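You operate a simulated robot arm through the tools that you are given. There is no shell and no other tool.

The job below is to be done with a simulated robot arm. You get a single attempt, and the scene is never put back.

TASK
Wax the dry patch on the wooden worktop with the pad.
Fine: lay the pad back and close the tin. A coat counts when it lies all over at full strength: go over it till it gets no stronger.

The check looks at the end state, three seconds after you hand in, the way a careful person would. Anything else that was tipped, shoved, dropped, spilled or broken makes it a failure.

THE ROBOT
A 6-joint arm with a two-finger parallel gripper, fixed in place. Base frame: the origin is at the foot of the arm, x ahead of it, y to its left, z up; the work surface is at about z = 860. Units: mm, degrees, N and s.
With the tool pointing down near the work surface it reaches from about 480 to 880 mm from the base axis. Its first joint turns from -115.0 to 115.0 degrees. Payload 4.2 kg.
The TCP is the grasp point between the finger pads, 23 mm short of the fingertips. In the tool frame z runs along the fingers and y along their closing line. The gripper opens to 94 mm. The fingers are 38 mm wide and 10 mm thick; the gripper's body (54 by 96 mm) begins 39 mm behind the TCP.
Orientation is that of the tool frame in the base frame, as [roll, pitch, yaw] about the fixed x, y, z axes, in that order (R = Rz(yaw) Ry(pitch) Rx(roll)). With the fingers straight down and closing along the base's y, the tool's x points along the base's -x, its y along +y and its z along -z.

THE INTERFACE
- The arm moves only by the tool drive_tool. Its argument "commands" is a list of rows, each an object of numbers (a shift or turn left out is 0, a gripper value left out holds the last): "x", "y", "z": the shift along the tool's x, y, z in mm; "ax", "ay", "az": the turn, a rotation vector about the tool's x, y, z in degrees; "jaw": the closure, from 0 (fully open) to 1 (shut). In form: [{"x": .., "y": .., "z": .., "ax": .., "ay": .., "az": .., "jaw": ..}, ...]. A call has 1 to 20 rows; each row is the pose to reach, as a shift and turn from the pose commanded when the call began, along the tool's axes at that moment. A row lasts 0.2 s, in which the tool goes at most 50 mm and 8.6 degrees; a call with a longer step from one row to the next is refused whole, and so is a gripper value outside its range. A pose out of reach is approached as far as the arm can. The call stops where the force on the tool passes 40 N (or 10 N more than at its start, if that is more) or the arm is blocked; 0.2 s more then pass. Each finger travels about 108 mm/s and halts on what it meets, pressing with about 24 N; the grip force reading is that of the motor and also rises with nothing between the fingers. The clock runs only during rows and for 0.2 s after the last one: add rows that repeat a pose to give the fingers time. It gives the time, the measured TCP pose, the force on the tool (base axes), the opening and the grip force at its end, in the units of the frame above (readings bear some noise), with the torque about the TCP (base axes, N m) and any sound that the robot's microphone picked up.
- Cameras (640 x 400 px; columns grow to the right, rows downward): "scene" is fixed at [35.2, -658.5, 1620.4]; the picture's right is [0.28, -0.96, 0.00], its down [-0.78, -0.23, -0.59] and it looks along [0.57, 0.17, -0.81] (base axes); focal length 333 px, centre (320, 200). "wrist" rides on the gripper at [86, 16, -74] in the tool frame; the picture's right is [-0.18, 0.98, 0.00], its down [-0.58, -0.11, -0.81] and it looks along [-0.79, -0.15, 0.59] (tool axes); focal length 243 px, centre (320, 200). There is no depth. A picture from a camera that has moved, and an enlarged one, comes with that camera's place and axes in the base frame and with its lens. The place of the scene camera against the robot may be out by one fixed shift of up to 25 mm in any direction.
- snapshot(camera): a new picture of that camera. No time passes.
- move_column(by): slides the trunk up (or, below 0, down) by that many mm; the arm rides with it, the base frame stays. It gives what a move gives, with no picture.
- enlarge(camera, box): a new picture of the part [left, top, right, bottom] of that camera's present view, enlarged. No time passes.
- job_done(): hands the job in; it is judged then, once.

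Places have to be worked out from the pictures, the camera data and where the tool is seen. Open the gripper and draw the arm clear of the work before you hand the job in, unless the task says otherwise.

The tools are called after "Emit:" as a command line: name --argument value ..., lists and objects as JSON in quotes. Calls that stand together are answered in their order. drive_tool: Moves the arm, as the interface text tells. Its arguments: {"type":"object","properties":{"commands":{"type":"array"}},"required":["commands"]} The other tools are called the same way: move_column (by) slides the trunk up or down; snapshot (camera) takes a picture; enlarge (camera, box) takes an enlarged picture of a part of a camera's view; job_done () hands the job in.

At the start:

```text
time: 0.0
eef_pos: [512.3, -320.1, 1161.4]
tcp_rot: [180.0, 0.0, 180.0]
contact_force: [-0.4, -0.7, 0.7]
torque: [0.01, 0.03, 0.03]
grip_width: 94.1
grip_force: 0.0
trunk travel left (down, up): [-725.0, 265.0]
```

scene: 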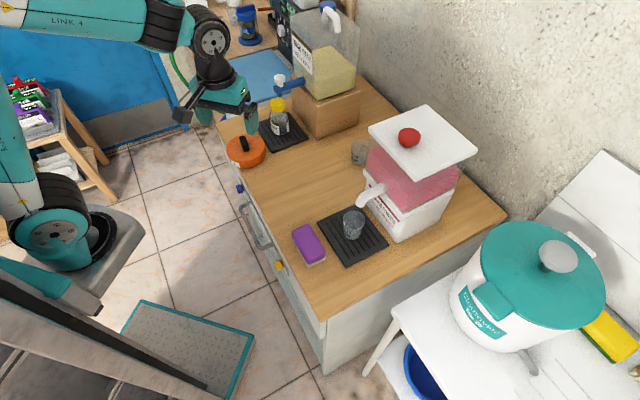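
wrist: 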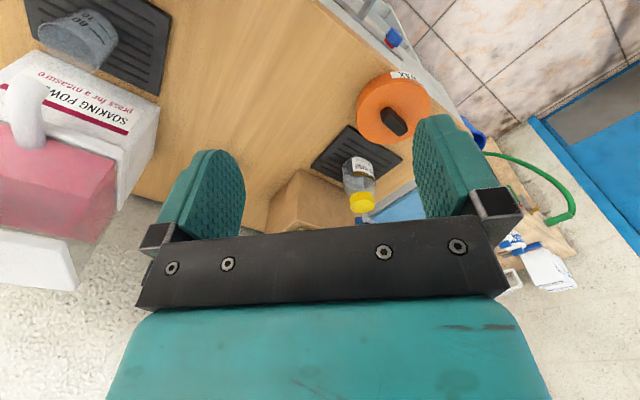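

I'll start by looking closely at the worktop to find the pad, the tin and the dry patch.

Emit:
enlarge --camera "scene" --box '[200, 70, 360, 170]'

Emit:
enlarge --camera "scene" --box '[220, 130, 480, 292]'

Emit:
enlarge --camera "wrist" --box '[280, 20, 480, 145]'

```text
4.00 times, centred on (280, 120) of scene
camera zoom: at [35.2, -658.5, 1620.4], right [0.28, -0.96, 0.0], down [-0.78, -0.23, -0.59], along [0.57, 0.17, -0.81], focal length 1331 px, centre (480, 520)
```

zoom: 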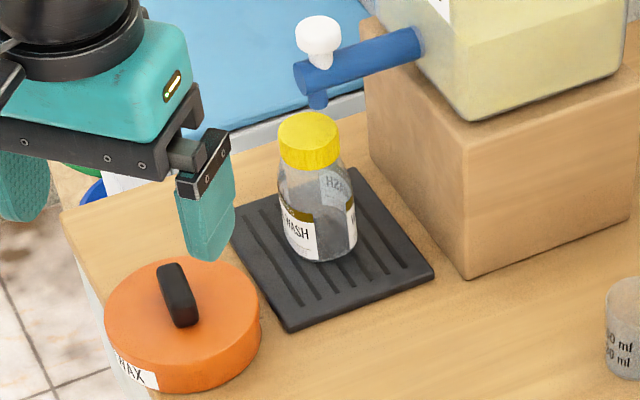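

```text
2.46 times, centred on (350, 211) of scene
camera zoom: at [35.2, -658.5, 1620.4], right [0.28, -0.96, 0.0], down [-0.78, -0.23, -0.59], along [0.57, 0.17, -0.81], focal length 819 px, centre (246, 173)
```

zoom: 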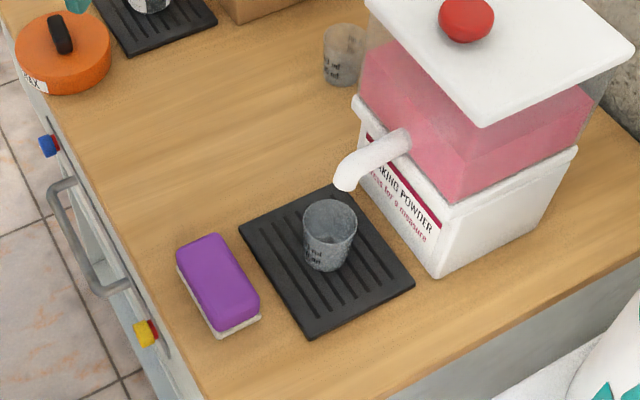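

```text
3.20 times, centred on (380, 82) of wrist
camera zoom: at [425.2, -301.9, 1235.1], right [0.18, 0.98, 0.0], down [0.58, -0.11, 0.81], along [0.79, -0.15, -0.59], focal length 776 px, centre (128, 576)
```

zoom: 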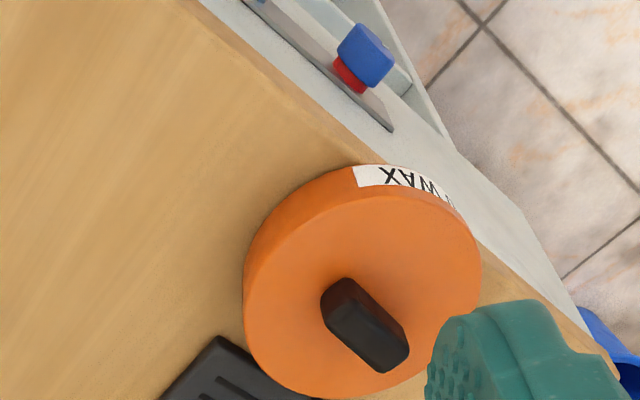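

The orange tin labelled WAX has a lid with a black knob, and the purple/white block is probably the pad. I still need to find the dry patch, so I'll zoom further into the wood and the surroundings.

Emit:
enlarge --camera "scene" --box '[220, 130, 380, 230]'

Emit:
enlarge --camera "scene" --box '[270, 200, 430, 300]'

Emit:
enlarge --camera "scene" --box '[400, 170, 560, 270]'

Emit:
enlarge --camera "wrist" --box '[100, 0, 400, 190]'

Emit:
enlarge --camera "scene" --box '[200, 0, 360, 100]'

Emit:
enlarge --camera "scene" --box '[0, 60, 130, 220]'

```text
4.00 times, centred on (300, 180) of scene
camera zoom: at [35.2, -658.5, 1620.4], right [0.28, -0.96, 0.0], down [-0.78, -0.23, -0.59], along [0.57, 0.17, -0.81], focal length 1331 px, centre (400, 280)
```

zoom: 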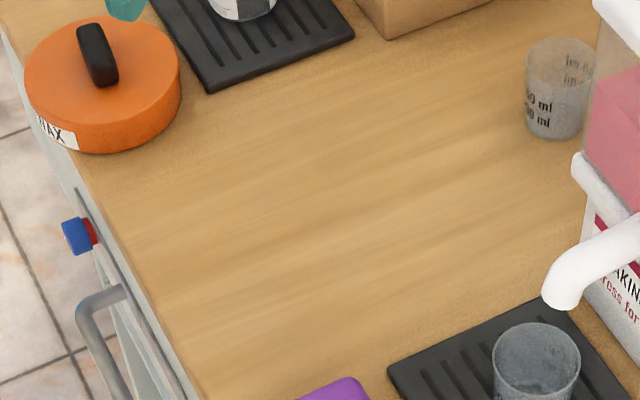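

```text
4.00 times, centred on (350, 250) of scene
camera zoom: at [35.2, -658.5, 1620.4], right [0.28, -0.96, 0.0], down [-0.78, -0.23, -0.59], along [0.57, 0.17, -0.81], focal length 1331 px, centre (200, 0)
```

zoom: 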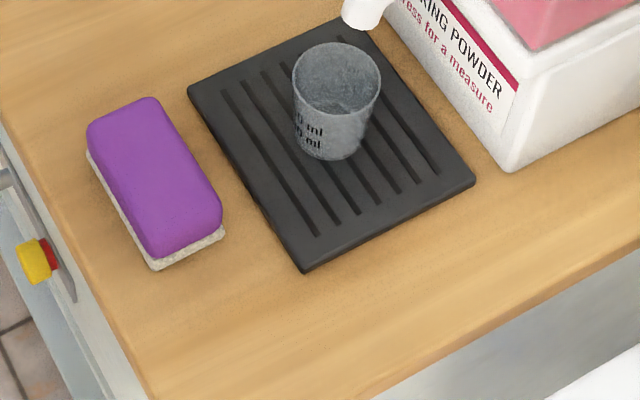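

```text
4.00 times, centred on (480, 220) of scene
camera zoom: at [35.2, -658.5, 1620.4], right [0.28, -0.96, 0.0], down [-0.78, -0.23, -0.59], along [0.57, 0.17, -0.81], focal length 1331 px, centre (-320, 120)
```

zoom: 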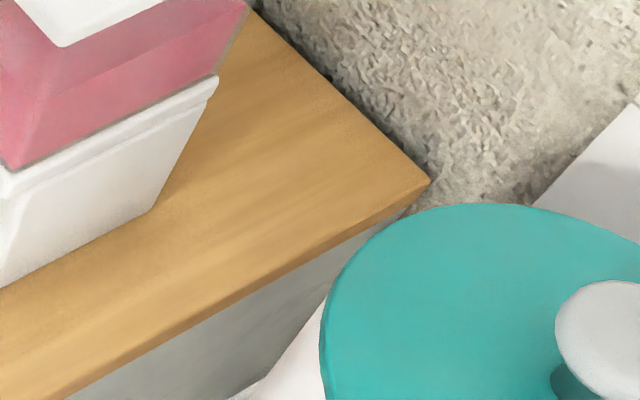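

```text
2.11 times, centred on (250, 95) of wrist
camera zoom: at [425.2, -301.9, 1235.1], right [0.18, 0.98, 0.0], down [0.58, -0.11, 0.81], along [0.79, -0.15, -0.59], focal length 511 px, centre (467, 421)
```

zoom: 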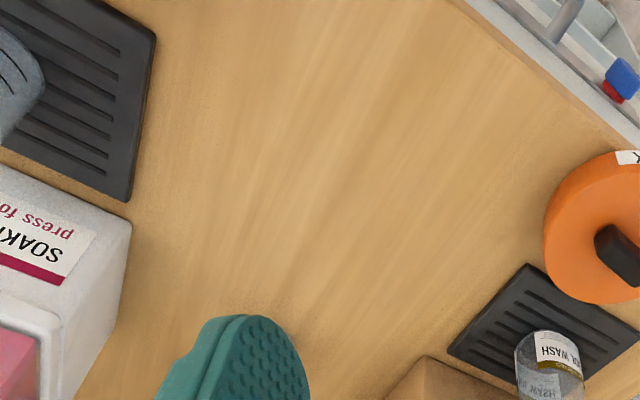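

```text
4.00 times, centred on (280, 50) of scene
camera zoom: at [35.2, -658.5, 1620.4], right [0.28, -0.96, 0.0], down [-0.78, -0.23, -0.59], along [0.57, 0.17, -0.81], focal length 1331 px, centre (480, 800)
```

zoom: 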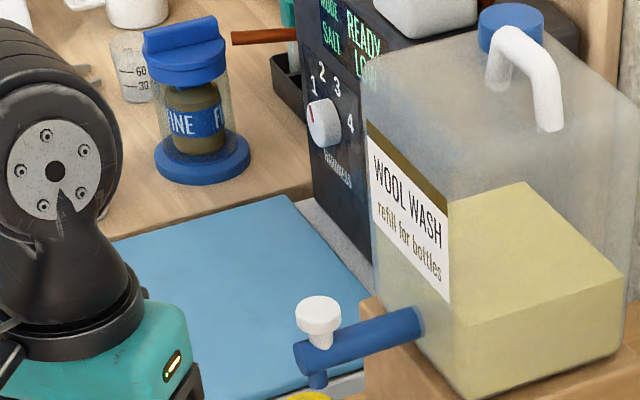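

```text
2.50 times, centred on (65, 140) of scene
camera zoom: at [35.2, -658.5, 1620.4], right [0.28, -0.96, 0.0], down [-0.78, -0.23, -0.59], along [0.57, 0.17, -0.81], focal length 832 px, centre (958, 350)
```

zoom: 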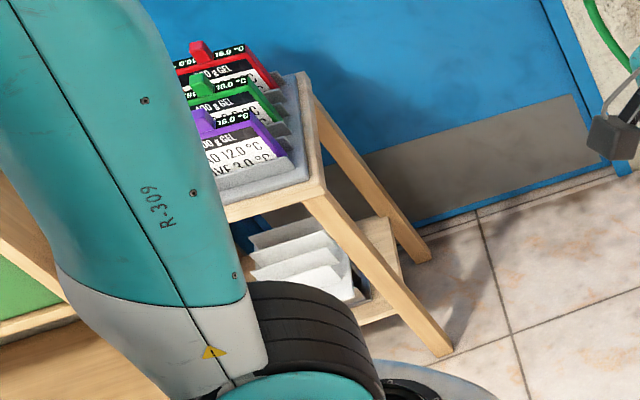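

No patch is obvious yet, so I'll zoom in more closely on the bare wood with the wrist camera.

Emit:
enlarge --camera "wrist" --box '[150, 0, 310, 100]'

Emit:
enlarge --camera "wrist" --box '[230, 60, 390, 160]'

Emit:
enlarge --camera "scene" --box '[230, 150, 310, 200]'

Emit:
enlarge --camera "scene" --box '[290, 130, 370, 180]'

Emit:
enlarge --camera "scene" --box '[270, 170, 350, 220]'

```text
4.00 times, centred on (230, 50) of wrist
camera zoom: at [425.2, -301.9, 1235.1], right [0.18, 0.98, 0.0], down [0.58, -0.11, 0.81], along [0.79, -0.15, -0.59], focal length 970 px, centre (680, 800)
```

zoom: 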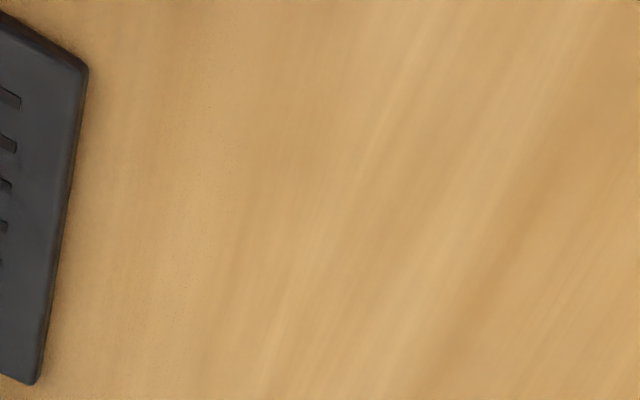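

```text
4.00 times, centred on (310, 110) of wrist
camera zoom: at [425.2, -301.9, 1235.1], right [0.18, 0.98, 0.0], down [0.58, -0.11, 0.81], along [0.79, -0.15, -0.59], focal length 970 px, centre (360, 560)
```

zoom: 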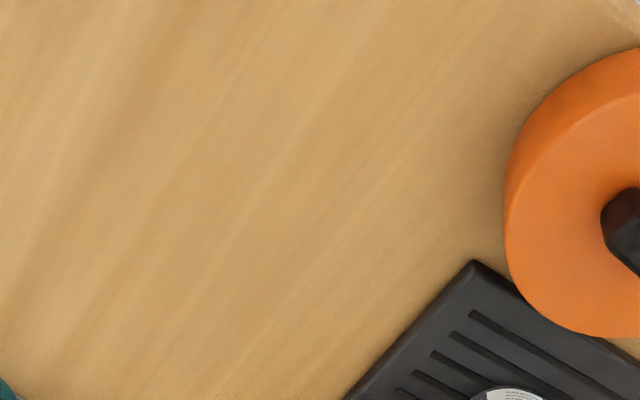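

```text
8.00 times, centred on (270, 175) of scene
camera zoom: at [35.2, -658.5, 1620.4], right [0.28, -0.96, 0.0], down [-0.78, -0.23, -0.59], along [0.57, 0.17, -0.81], focal length 2662 px, centre (720, 400)
```

zoom: 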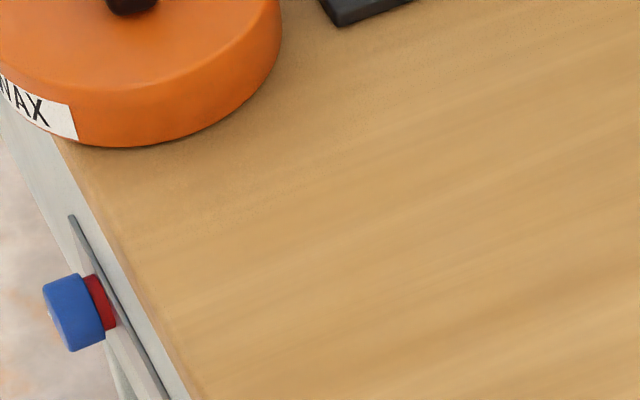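

```text
8.00 times, centred on (330, 155) of scene
camera zoom: at [35.2, -658.5, 1620.4], right [0.28, -0.96, 0.0], down [-0.78, -0.23, -0.59], along [0.57, 0.17, -0.81], focal length 2662 px, centre (240, 560)
```

zoom: 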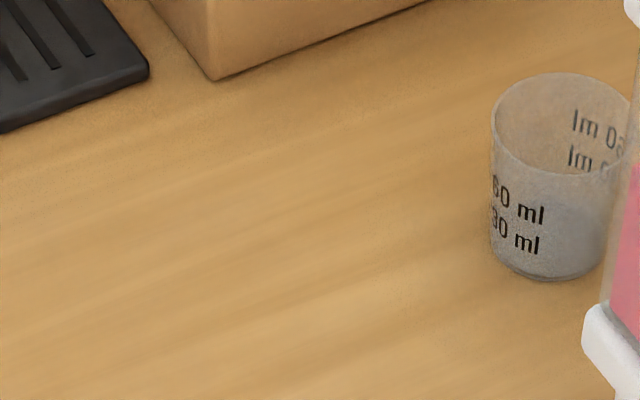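

```text
8.00 times, centred on (310, 195) of scene
camera zoom: at [35.2, -658.5, 1620.4], right [0.28, -0.96, 0.0], down [-0.78, -0.23, -0.59], along [0.57, 0.17, -0.81], focal length 2662 px, centre (400, 240)
```

zoom: 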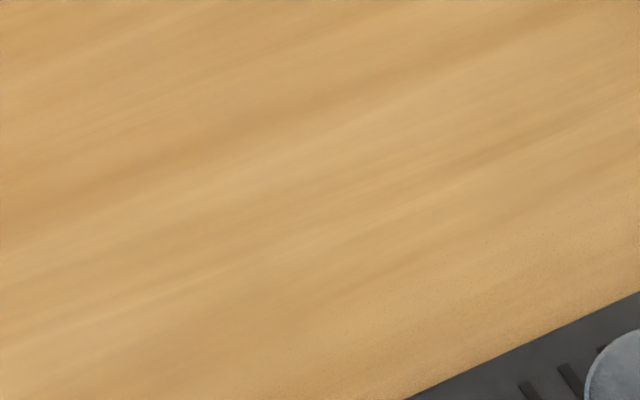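

The wood shows no clear patch from here, so I'll raise the hand and tilt it so the wrist camera looks straight down on the worktop.

Emit:
drive_tool --commands '[{"x": 5, "y": -15, "z": -20, "ay": 8}, {"x": 10, "y": -30, "z": -40, "ay": 16}, {"x": 15, "y": -45, "z": -60, "ay": 24}, {"x": 20, "y": -60, "z": -80, "ay": 32}, {"x": 25, "y": -75, "z": -100, "ay": 40}, {"x": 30, "y": -90, "z": -120, "ay": 44}]'

Emit:
snapshot --camera "wrist"

Emit:
snapshot --camera "scene"

```text
time: 1.4
eef_pos: [410.5, -396.5, 1152.6]
tcp_rot: [-179.8, -43.6, 179.9]
contact_force: [0.6, 0.6, -0.1]
torque: [-0.03, 0.01, 0.03]
grip_width: 93.7
grip_force: 0.0
out of reach, approached as far as the arm can: row 3, 4, 5, 6
trunk travel left (down, up): [-725.0, 265.0]
```

```text
taken
camera wrist: at [399.6, -379.0, 1267.1], right [0.13, 0.98, -0.13], down [0.98, -0.11, 0.18], along [0.17, -0.15, -0.97], focal length 243 px, centre (320, 200)
```

wrist: 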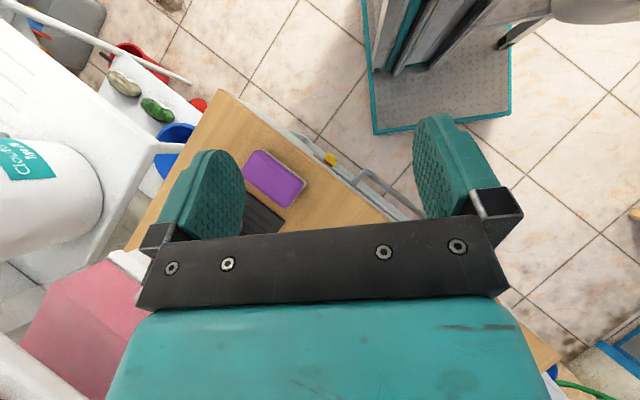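

```text
taken
```

scene: 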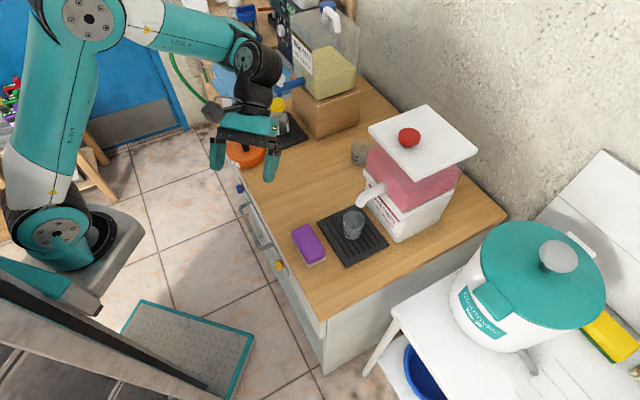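

The tilt ran out of reach. I'll undo it and check where the commanded pose ends up, then yaw the hand so it faces the worktop.

Emit:
drive_tool --commands '[{"ay": -8}, {"ay": -16}, {"ay": -24}, {"ay": -32}, {"ay": -40}, {"ay": -44}]'

```text
time: 2.8
eef_pos: [411.1, -397.4, 1151.4]
tcp_rot: [180.0, 0.2, 179.9]
contact_force: [-0.5, -0.2, -0.8]
torque: [-0.03, 0.02, -0.01]
grip_width: 93.9
grip_force: 0.1
trunk travel left (down, up): [-725.0, 265.0]
```

The commanded pose follows the pose actually reached. Next I'll yaw 45° so the camera looks straight across the worktop.

Emit:
drive_tool --commands '[{"az": 8}, {"az": 16}, {"az": 24}, {"az": 32}, {"az": 40}, {"az": 45}]'

Emit:
snapshot --camera "wrist"

Emit:
snapshot --camera "scene"

```text
time: 4.2
eef_pos: [409.9, -396.4, 1153.2]
tcp_rot: [-180.0, 0.0, 134.9]
contact_force: [0.1, -0.7, 0.7]
torque: [0.02, 0.03, 0.0]
grip_width: 94.1
grip_force: 0.0
trunk travel left (down, up): [-725.0, 265.0]
```

```text
taken
camera wrist: at [360.1, -323.4, 1227.2], right [0.83, 0.56, 0.0], down [0.33, -0.49, 0.81], along [0.45, -0.67, -0.59], focal length 243 px, centre (320, 200)
```

wrist: 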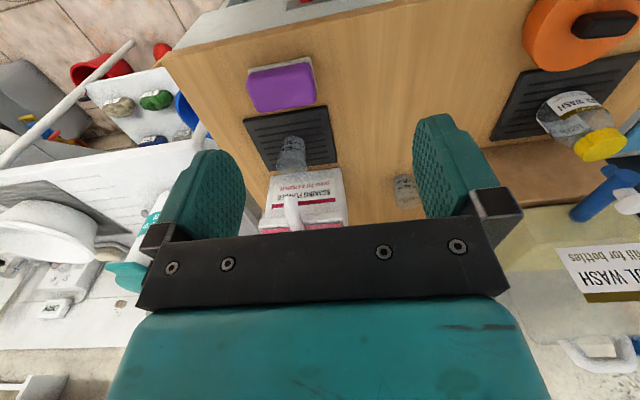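

```text
taken
```

scene: 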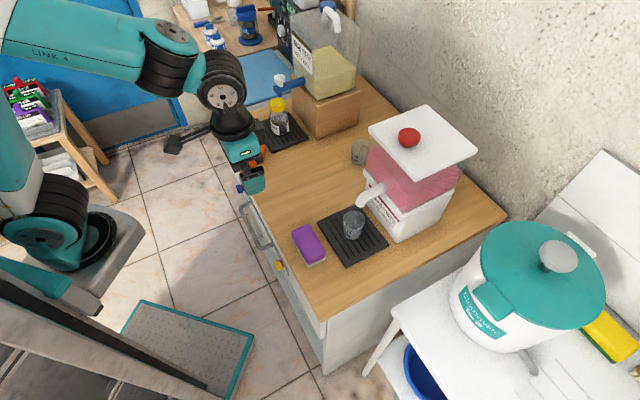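

Emit:
enlarge --camera "wrist" --box '[300, 0, 540, 150]'

Emit:
enlarge --camera "wrist" --box '[150, 20, 390, 170]'

Emit:
enlarge --camera "wrist" --box '[480, 0, 640, 100]'

```text
2.67 times, centred on (420, 75) of wrist
camera zoom: at [360.1, -323.4, 1227.2], right [0.83, 0.56, 0.0], down [0.33, -0.49, 0.81], along [0.45, -0.67, -0.59], focal length 647 px, centre (53, 533)
```

zoom: 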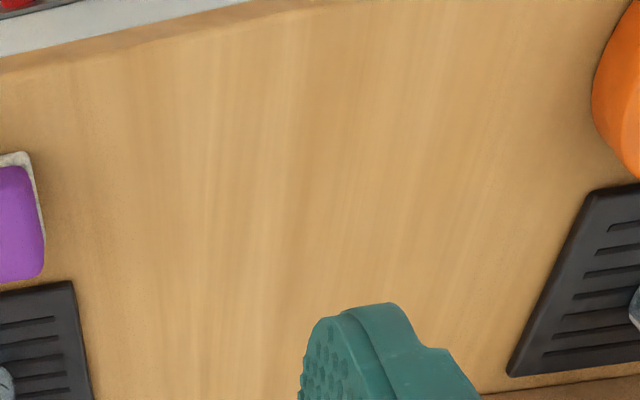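

```text
2.67 times, centred on (270, 95) of wrist
camera zoom: at [360.1, -323.4, 1227.2], right [0.83, 0.56, 0.0], down [0.33, -0.49, 0.81], along [0.45, -0.67, -0.59], focal length 647 px, centre (453, 480)
```

zoom: 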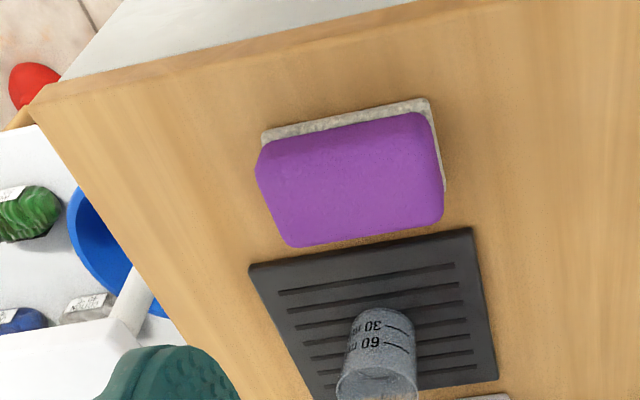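

```text
4.00 times, centred on (560, 50) of wrist
camera zoom: at [360.1, -323.4, 1227.2], right [0.83, 0.56, 0.0], down [0.33, -0.49, 0.81], along [0.45, -0.67, -0.59], focal length 970 px, centre (-640, 800)
```

zoom: 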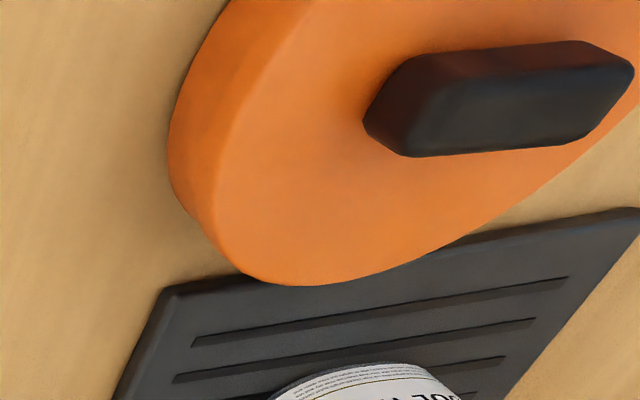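

I'll bring the camera in over the open wood between the tin and the mats for a closer, steeper look.

Emit:
drive_tool --commands '[{"x": -25, "y": 28, "z": 18}, {"x": -50, "y": 55, "z": 36}, {"x": -75, "y": 83, "z": 54}, {"x": -101, "y": 111, "z": 73}]'

Emit:
snapshot --camera "wrist"

Emit:
snapshot --camera "scene"

```text
time: 5.2
eef_pos: [561.2, -389.8, 1079.4]
tcp_rot: [-180.0, 0.0, 134.9]
contact_force: [0.6, -0.7, 0.5]
torque: [0.05, -0.01, 0.0]
grip_width: 94.0
grip_force: 0.0
trunk travel left (down, up): [-725.0, 265.0]
```

```text
taken
camera wrist: at [510.4, -316.6, 1154.1], right [0.83, 0.56, 0.0], down [0.33, -0.49, 0.81], along [0.45, -0.67, -0.59], focal length 243 px, centre (320, 200)
```

wrist: 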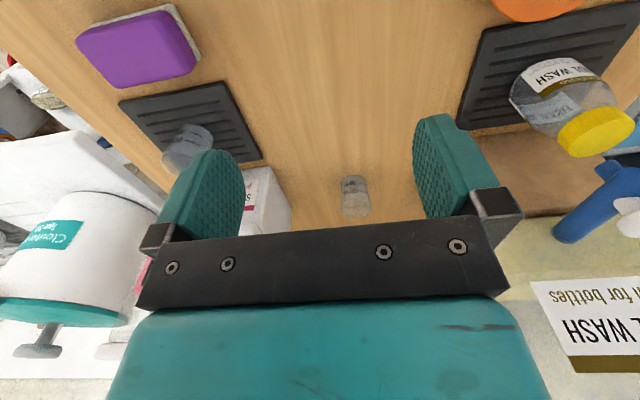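

```text
taken
```

scene: 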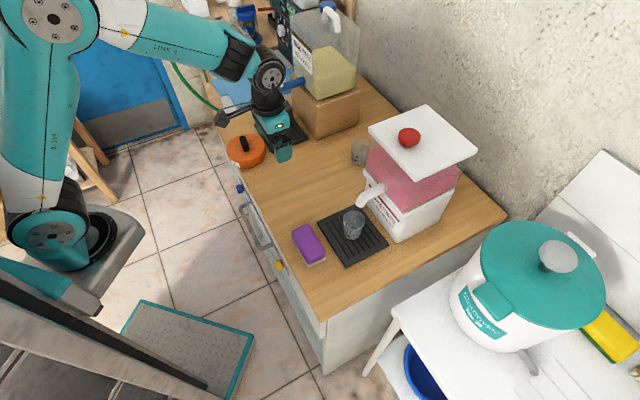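

Emit:
enlarge --camera "wrist" --box '[190, 0, 500, 194]'

Emit:
enlarge --camera "wrist" --box '[210, 0, 350, 88]'

Emit:
enlarge --camera "wrist" --box '[340, 0, 480, 88]'

Emit:
enlarge --camera "scene" --box '[230, 150, 390, 250]'

```text
2.06 times, centred on (345, 97) of wrist
camera zoom: at [510.4, -316.6, 1154.1], right [0.83, 0.56, 0.0], down [0.33, -0.49, 0.81], along [0.45, -0.67, -0.59], focal length 500 px, centre (268, 412)
```

zoom: 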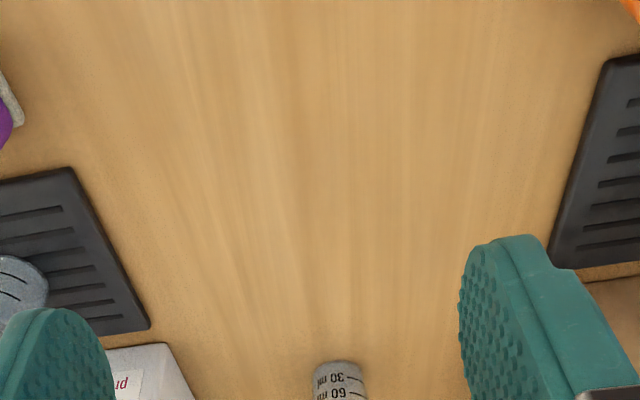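

```text
4.55 times, centred on (280, 44) of wrist
camera zoom: at [510.4, -316.6, 1154.1], right [0.83, 0.56, 0.0], down [0.33, -0.49, 0.81], along [0.45, -0.67, -0.59], focal length 1103 px, centre (502, 909)
```

zoom: 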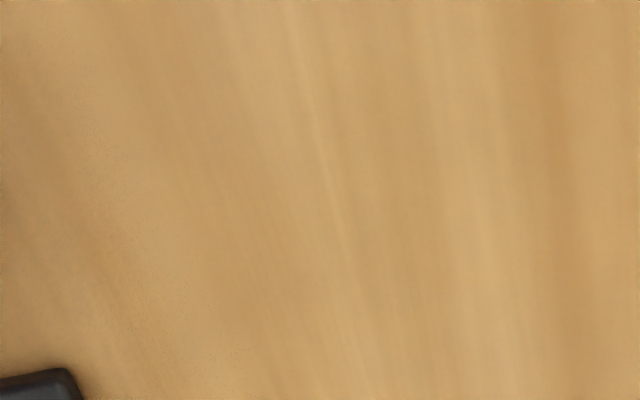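

```text
4.55 times, centred on (410, 44) of wrist
camera zoom: at [510.4, -316.6, 1154.1], right [0.83, 0.56, 0.0], down [0.33, -0.49, 0.81], along [0.45, -0.67, -0.59], focal length 1103 px, centre (-89, 909)
```

zoom: 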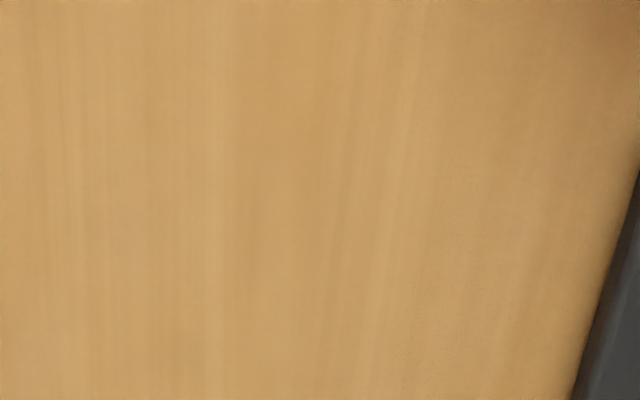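

```text
4.00 times, centred on (310, 200) of scene
camera zoom: at [35.2, -658.5, 1620.4], right [0.28, -0.96, 0.0], down [-0.78, -0.23, -0.59], along [0.57, 0.17, -0.81], focal length 1331 px, centre (360, 200)
```

zoom: 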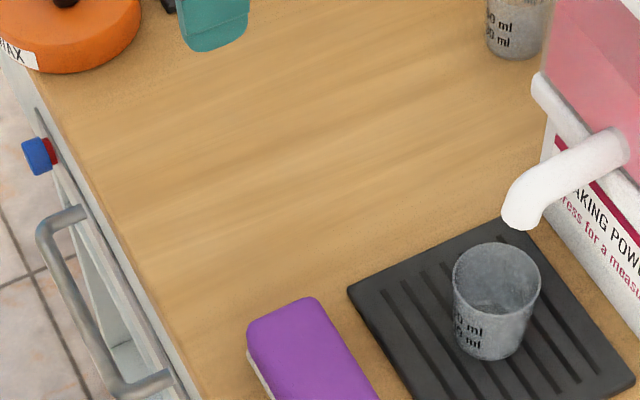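

The counter itself shows no distinct patch. Other wooden surfaces are visible, one beyond the counter by the machine and one at the far left, so I'll examine those.

Emit:
enlarge --camera "scene" --box '[160, 0, 320, 100]'

Emit:
enlarge --camera "scene" --box '[0, 60, 200, 260]'

Emit:
enlarge --camera "scene" --box '[340, 150, 640, 400]'

Emit:
enlarge --camera "scene" --box '[0, 240, 260, 400]'

```text
4.00 times, centred on (240, 50) of scene
camera zoom: at [35.2, -658.5, 1620.4], right [0.28, -0.96, 0.0], down [-0.78, -0.23, -0.59], along [0.57, 0.17, -0.81], focal length 1331 px, centre (640, 800)
```

zoom: 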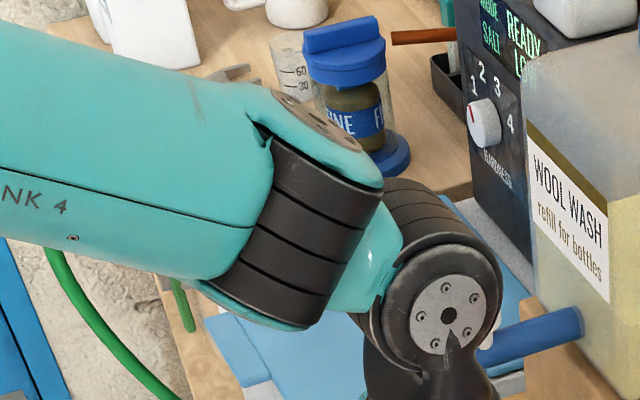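

```text
2.00 times, centred on (100, 160) of scene
camera zoom: at [35.2, -658.5, 1620.4], right [0.28, -0.96, 0.0], down [-0.78, -0.23, -0.59], along [0.57, 0.17, -0.81], focal length 666 px, centre (760, 280)
```

zoom: 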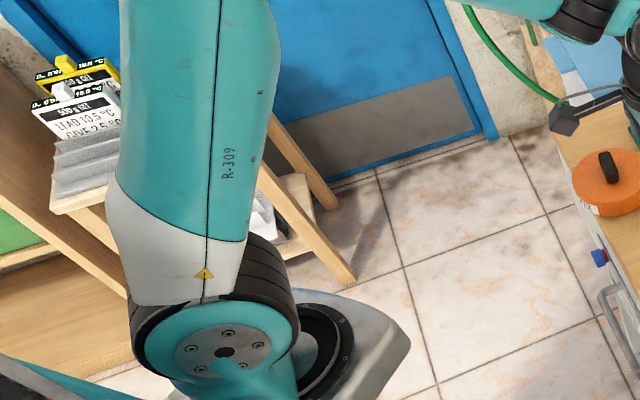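

```text
1.60 times, centred on (490, 275) of scene
camera zoom: at [35.2, -658.5, 1620.4], right [0.28, -0.96, 0.0], down [-0.78, -0.23, -0.59], along [0.57, 0.17, -0.81], focal length 532 px, centre (48, 80)
```

zoom: 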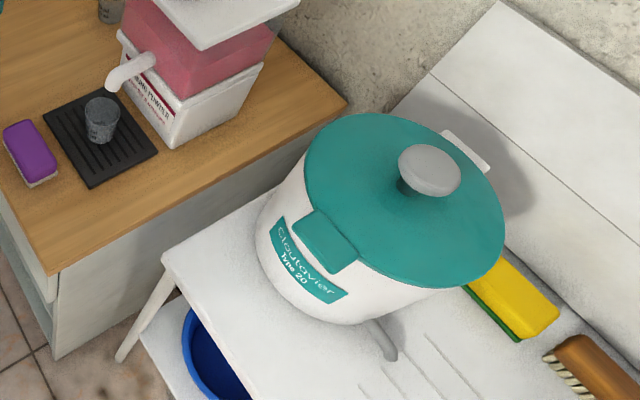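

```text
2.46 times, centred on (130, 320) of scene
camera zoom: at [35.2, -658.5, 1620.4], right [0.28, -0.96, 0.0], down [-0.78, -0.23, -0.59], along [0.57, 0.17, -0.81], focal length 819 px, centre (788, -95)
```

zoom: 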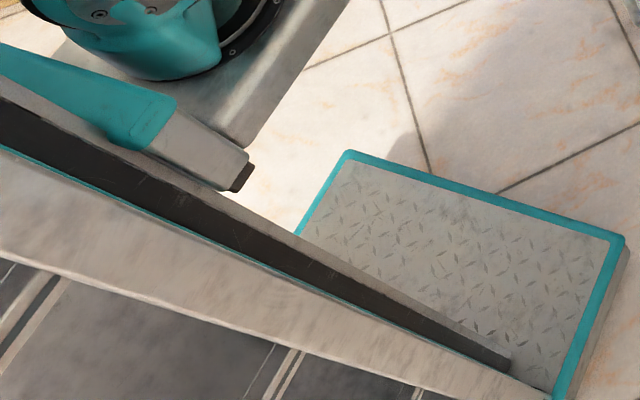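

I still can't make out the patch. I'll raise the trunk for a high overview and then tilt the camera down.

Emit:
move_column --by 265

Emit:
snapshot --camera "wrist"

Emit:
snapshot --camera "scene"

```text
time: 7.9
eef_pos: [561.3, -389.7, 1344.4]
tcp_rot: [-179.9, 0.0, 135.0]
contact_force: [0.1, -0.2, -0.3]
torque: [-0.01, 0.02, -0.05]
grip_width: 94.0
grip_force: 0.1
trunk travel left (down, up): [-990.0, 0.0]
```

```text
taken
camera wrist: at [510.5, -316.9, 1419.1], right [0.83, 0.56, 0.0], down [0.33, -0.49, 0.81], along [0.46, -0.67, -0.59], focal length 243 px, centre (320, 200)
```

wrist: 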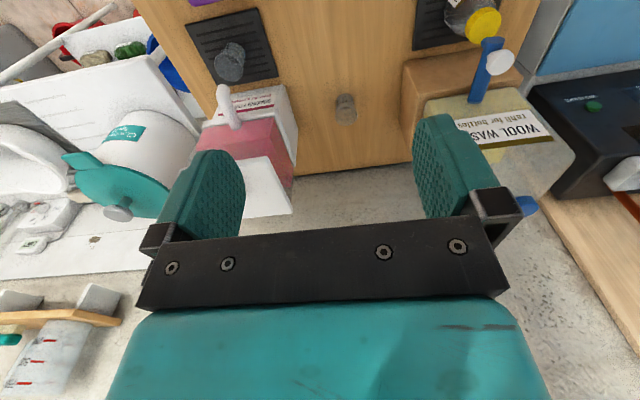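

```text
taken
```

scene: 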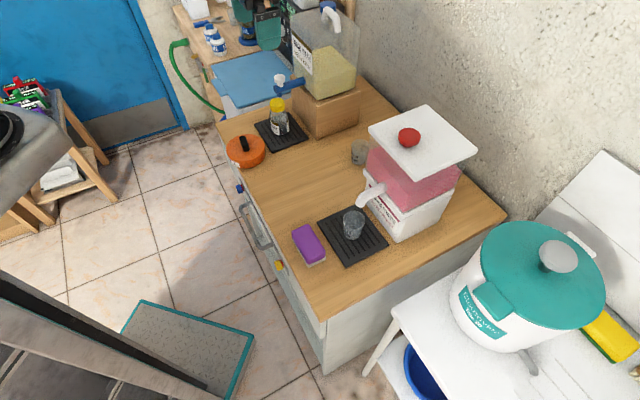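

Emit:
enlarge --camera "scene" --box '[200, 80, 520, 320]'

Emit:
enlarge --camera "scene" --box '[220, 120, 360, 208]'

Emit:
enlarge --camera "scene" --box '[160, 0, 320, 100]'

Emit:
enlarge --camera "scene" --box '[0, 60, 160, 260]'

Emit:
enlarge --camera "wrist" --box '[130, 0, 540, 190]'

```text
1.67 times, centred on (360, 200) of scene
camera zoom: at [35.2, -658.5, 1620.4], right [0.28, -0.96, 0.0], down [-0.78, -0.23, -0.59], along [0.57, 0.17, -0.81], focal length 555 px, centre (253, 200)
```

zoom: 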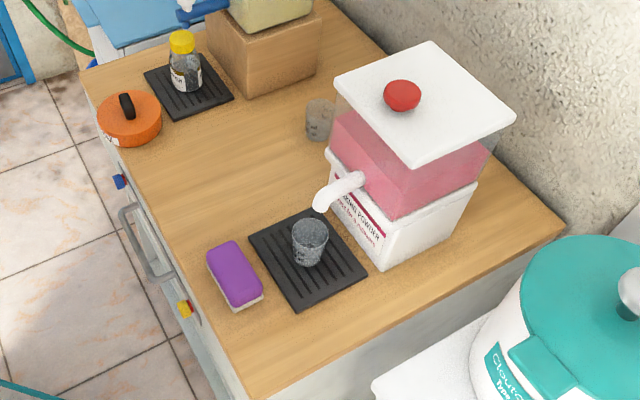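

```text
4.55 times, centred on (290, 164) of scene
camera zoom: at [35.2, -658.5, 1620.4], right [0.28, -0.96, 0.0], down [-0.78, -0.23, -0.59], along [0.57, 0.17, -0.81], focal length 1513 px, centre (456, 364)
```

zoom: 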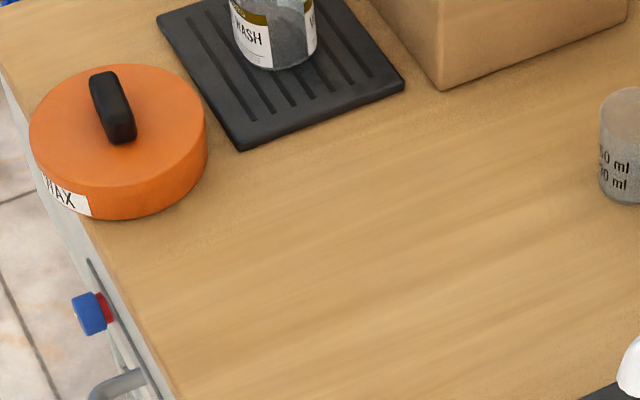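

```text
4.00 times, centred on (240, 50) of scene
camera zoom: at [35.2, -658.5, 1620.4], right [0.28, -0.96, 0.0], down [-0.78, -0.23, -0.59], along [0.57, 0.17, -0.81], focal length 1331 px, centre (640, 800)
```

zoom: 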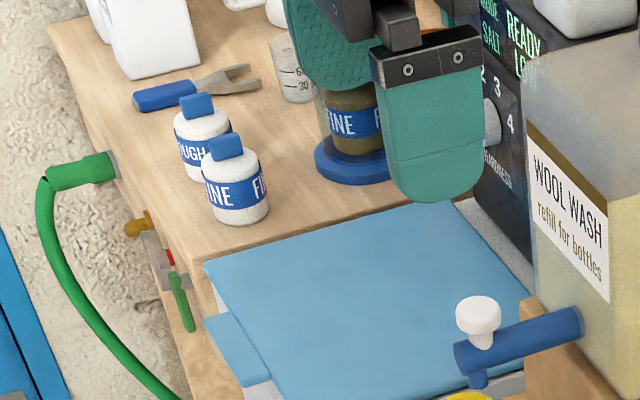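

```text
2.00 times, centred on (80, 160) of scene
camera zoom: at [35.2, -658.5, 1620.4], right [0.28, -0.96, 0.0], down [-0.78, -0.23, -0.59], along [0.57, 0.17, -0.81], focal length 666 px, centre (800, 280)
```

zoom: 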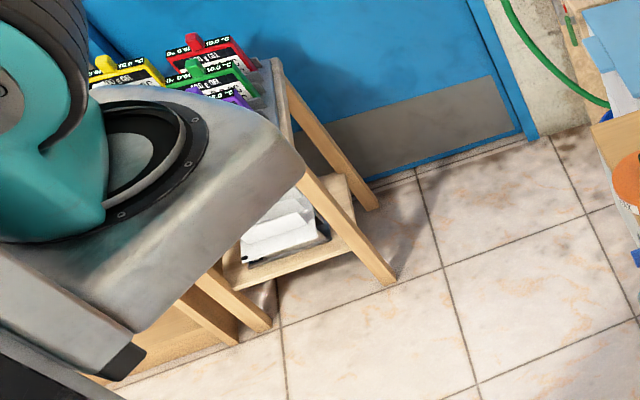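

```text
1.56 times, centred on (335, 95) of wrist
camera zoom: at [510.5, -316.9, 1419.1], right [0.83, 0.56, 0.0], down [0.33, -0.49, 0.81], along [0.46, -0.67, -0.59], focal length 379 px, centre (297, 364)
```

zoom: 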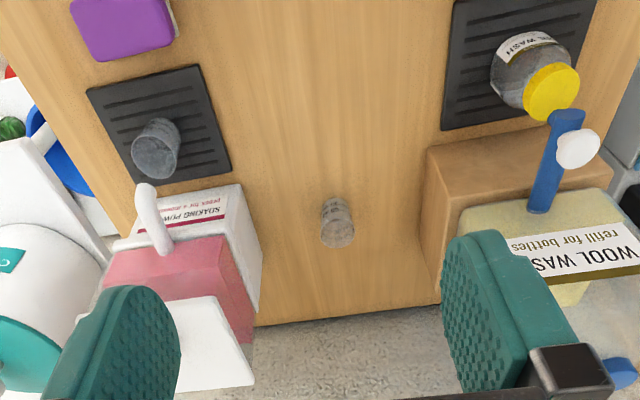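

The open stretch between the tin and the pad looks slightly paler and streakier. I'll tilt for a straight-down view of it.

Emit:
drive_tool --commands '[{"x": 5, "ay": 8}, {"x": 10, "ay": 16}, {"x": 15, "ay": 24}, {"x": 20, "ay": 32}, {"x": 25, "ay": 40}]'

Emit:
snapshot --camera "wrist"

```text
time: 9.1
eef_pos: [531.6, -373.3, 1347.5]
tcp_rot: [-179.9, -39.3, 134.9]
contact_force: [0.0, 0.9, 0.6]
torque: [-0.01, 0.01, -0.04]
grip_width: 93.9
grip_force: 0.1
out of reach, approached as far as the arm can: row 5
trunk travel left (down, up): [-990.0, 0.0]
```

```text
taken
camera wrist: at [529.3, -347.4, 1460.5], right [0.8, 0.59, -0.12], down [0.6, -0.76, 0.26], along [0.06, -0.28, -0.96], focal length 243 px, centre (320, 200)
```

wrist: 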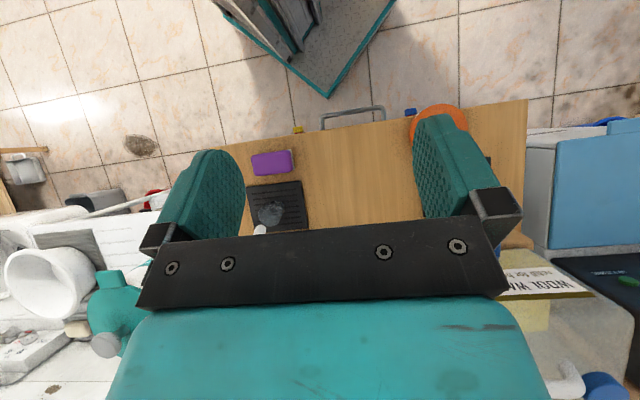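

Emit:
enlarge --camera "wrist" --box '[210, 90, 550, 260]'

Emit:
enlarge --camera "wrist" --box '[280, 110, 430, 230]'

```text
1.88 times, centred on (380, 175) of wrist
camera zoom: at [529.3, -347.4, 1460.5], right [0.8, 0.59, -0.12], down [0.6, -0.76, 0.26], along [0.06, -0.28, -0.96], focal length 457 px, centre (207, 247)
```

zoom: 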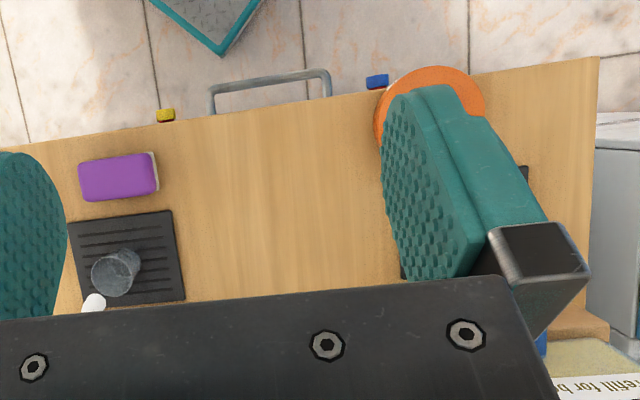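

```text
3.33 times, centred on (355, 170) of wrist
camera zoom: at [529.3, -347.4, 1460.5], right [0.8, 0.59, -0.12], down [0.6, -0.76, 0.26], along [0.06, -0.28, -0.96], focal length 809 px, centre (203, 300)
```

zoom: 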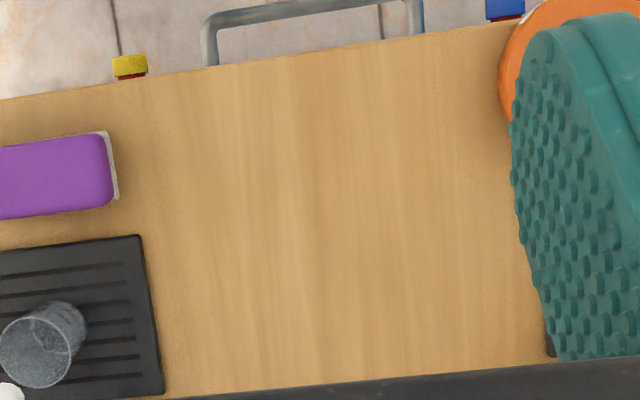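

The central stretch does look paler than the ends, but before settling on it I'll check the room to the left for another wooden worktop. First I'll untilt.

Emit:
drive_tool --commands '[{"ay": -8}, {"ay": -16}, {"ay": -24}, {"ay": -32}, {"ay": -39.3}]'

Emit:
drive_tool --commands '[{"y": 35, "x": 15, "az": -7}, {"y": 70, "x": 30, "az": -14}, {"y": 105, "x": 45, "az": -21}, {"y": 140, "x": 60, "az": -28}, {"y": 175, "x": 75, "az": -35}, {"y": 210, "x": 90, "az": -42}, {"y": 245, "x": 105, "az": -49}, {"y": 280, "x": 120, "az": -56}, {"y": 315, "x": 135, "az": -63}, {"y": 350, "x": 150, "az": -70}]'

Emit:
snapshot --camera "wrist"

Emit:
snapshot --camera "scene"

```text
time: 10.3
eef_pos: [532.6, -374.1, 1348.5]
tcp_rot: [-179.9, -0.6, 135.0]
contact_force: [1.0, 1.1, -0.6]
torque: [0.01, 0.02, 0.0]
grip_width: 94.2
grip_force: 0.0
trunk travel left (down, up): [-990.0, 0.0]
```

```text
time: 12.5
eef_pos: [675.6, -19.3, 1349.4]
tcp_rot: [179.3, -0.2, -154.8]
contact_force: [0.7, 0.4, 0.1]
torque: [0.01, -0.02, 0.01]
grip_width: 94.1
grip_force: 0.1
trunk travel left (down, up): [-990.0, 0.0]
```

```text
taken
camera wrist: at [590.3, -41.5, 1424.6], right [-0.25, 0.97, 0.01], down [0.58, 0.14, 0.8], along [0.78, 0.21, -0.6], focal length 243 px, centre (320, 200)
```

wrist: 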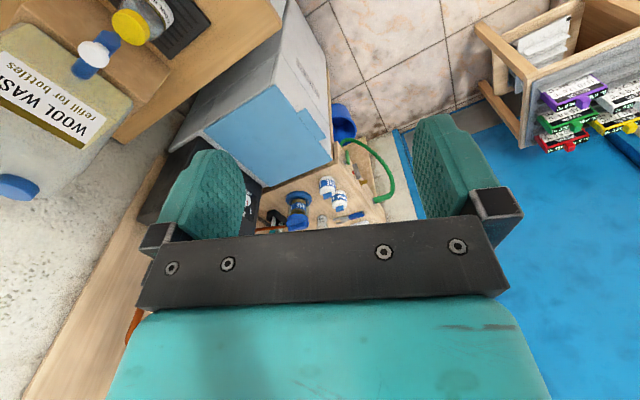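

```text
taken
```

scene: 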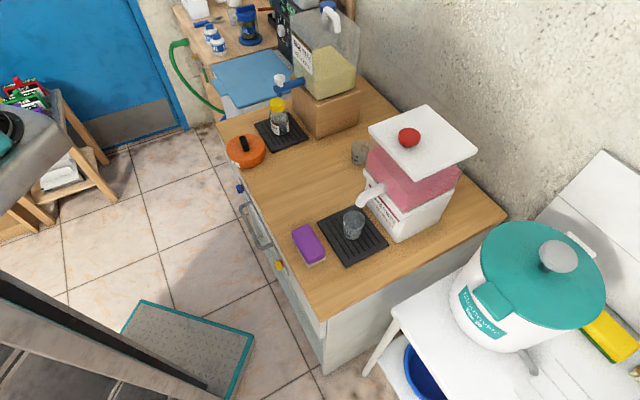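

The other worktop lies beyond a washing machine and out of reach, so the counter must be the worktop meant. The scene camera now has a clear view of it, so I'll look for a faint outline at several zoom levels.

Emit:
enlarge --camera "scene" --box '[215, 110, 375, 270]'

Emit:
enlarge --camera "scene" --box '[240, 150, 340, 230]'

Emit:
enlarge --camera "scene" --box '[290, 210, 450, 310]'

Emit:
enlarge --camera "scene" --box '[340, 80, 520, 240]'

Emit:
enlarge --camera "scene" --box '[210, 90, 290, 140]'

```text
2.50 times, centred on (295, 190) of scene
camera zoom: at [35.2, -658.5, 1620.4], right [0.28, -0.96, 0.0], down [-0.78, -0.23, -0.59], along [0.57, 0.17, -0.81], focal length 832 px, centre (382, 225)
```

zoom: 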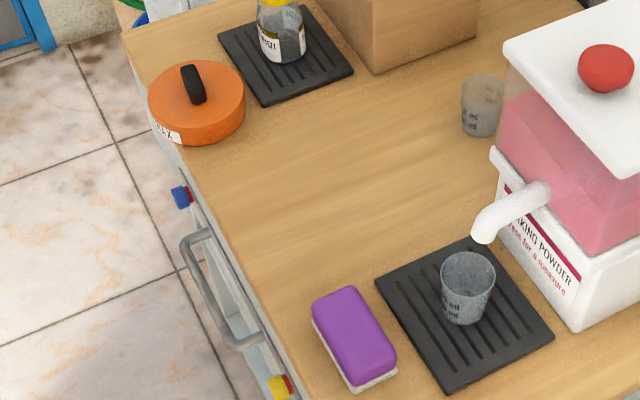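

```text
5.00 times, centred on (290, 190) of scene
camera zoom: at [35.2, -658.5, 1620.4], right [0.28, -0.96, 0.0], down [-0.78, -0.23, -0.59], along [0.57, 0.17, -0.81], focal length 1664 px, centre (470, 250)
```

zoom: 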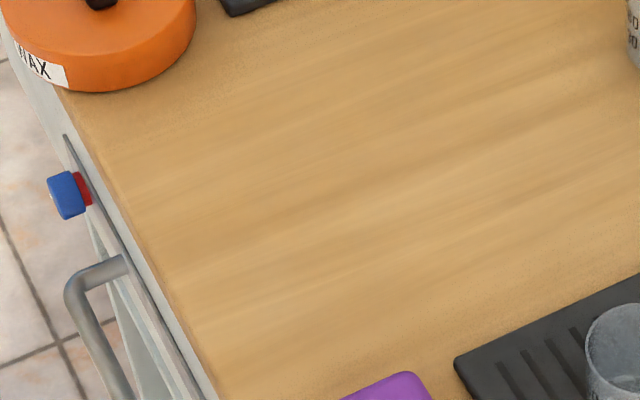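

```text
4.00 times, centred on (370, 260) of scene
camera zoom: at [35.2, -658.5, 1620.4], right [0.28, -0.96, 0.0], down [-0.78, -0.23, -0.59], along [0.57, 0.17, -0.81], focal length 1331 px, centre (120, -40)
```

zoom: 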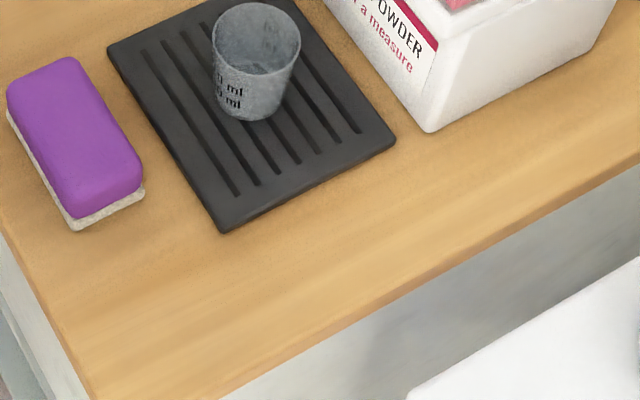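

```text
2.50 times, centred on (430, 160) of scene
camera zoom: at [35.2, -658.5, 1620.4], right [0.28, -0.96, 0.0], down [-0.78, -0.23, -0.59], along [0.57, 0.17, -0.81], focal length 832 px, centre (45, 300)
```

zoom: 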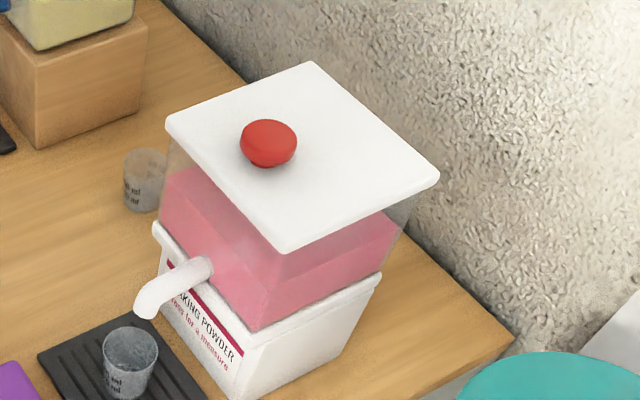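

```text
8.00 times, centred on (250, 115) of scene
camera zoom: at [35.2, -658.5, 1620.4], right [0.28, -0.96, 0.0], down [-0.78, -0.23, -0.59], along [0.57, 0.17, -0.81], focal length 2662 px, centre (880, 880)
```

zoom: 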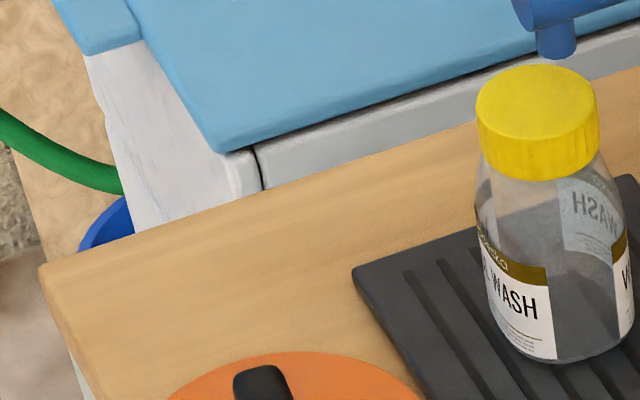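

The middle of the counter looks subtly paler than the ends, so that is my working guess for the patch. I'll study the tin and the pad now, since they come first.

Emit:
enlarge --camera "scene" --box '[217, 125, 281, 175]'

Emit:
enlarge --camera "scene" --box '[280, 215, 344, 275]'

```text
8.00 times, centred on (249, 150) of scene
camera zoom: at [35.2, -658.5, 1620.4], right [0.28, -0.96, 0.0], down [-0.78, -0.23, -0.59], along [0.57, 0.17, -0.81], focal length 2662 px, centre (888, 600)
```

zoom: 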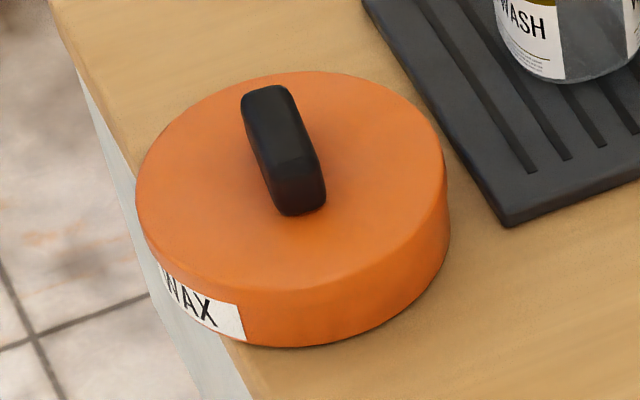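

```text
6.67 times, centred on (312, 245) of scene
camera zoom: at [35.2, -658.5, 1620.4], right [0.28, -0.96, 0.0], down [-0.78, -0.23, -0.59], along [0.57, 0.17, -0.81], focal length 2219 px, centre (373, -100)
```

zoom: 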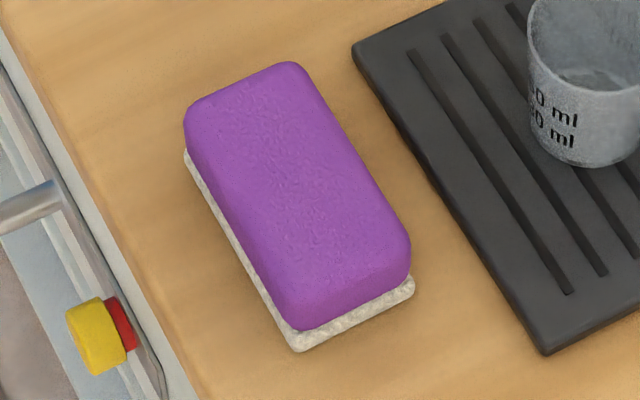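

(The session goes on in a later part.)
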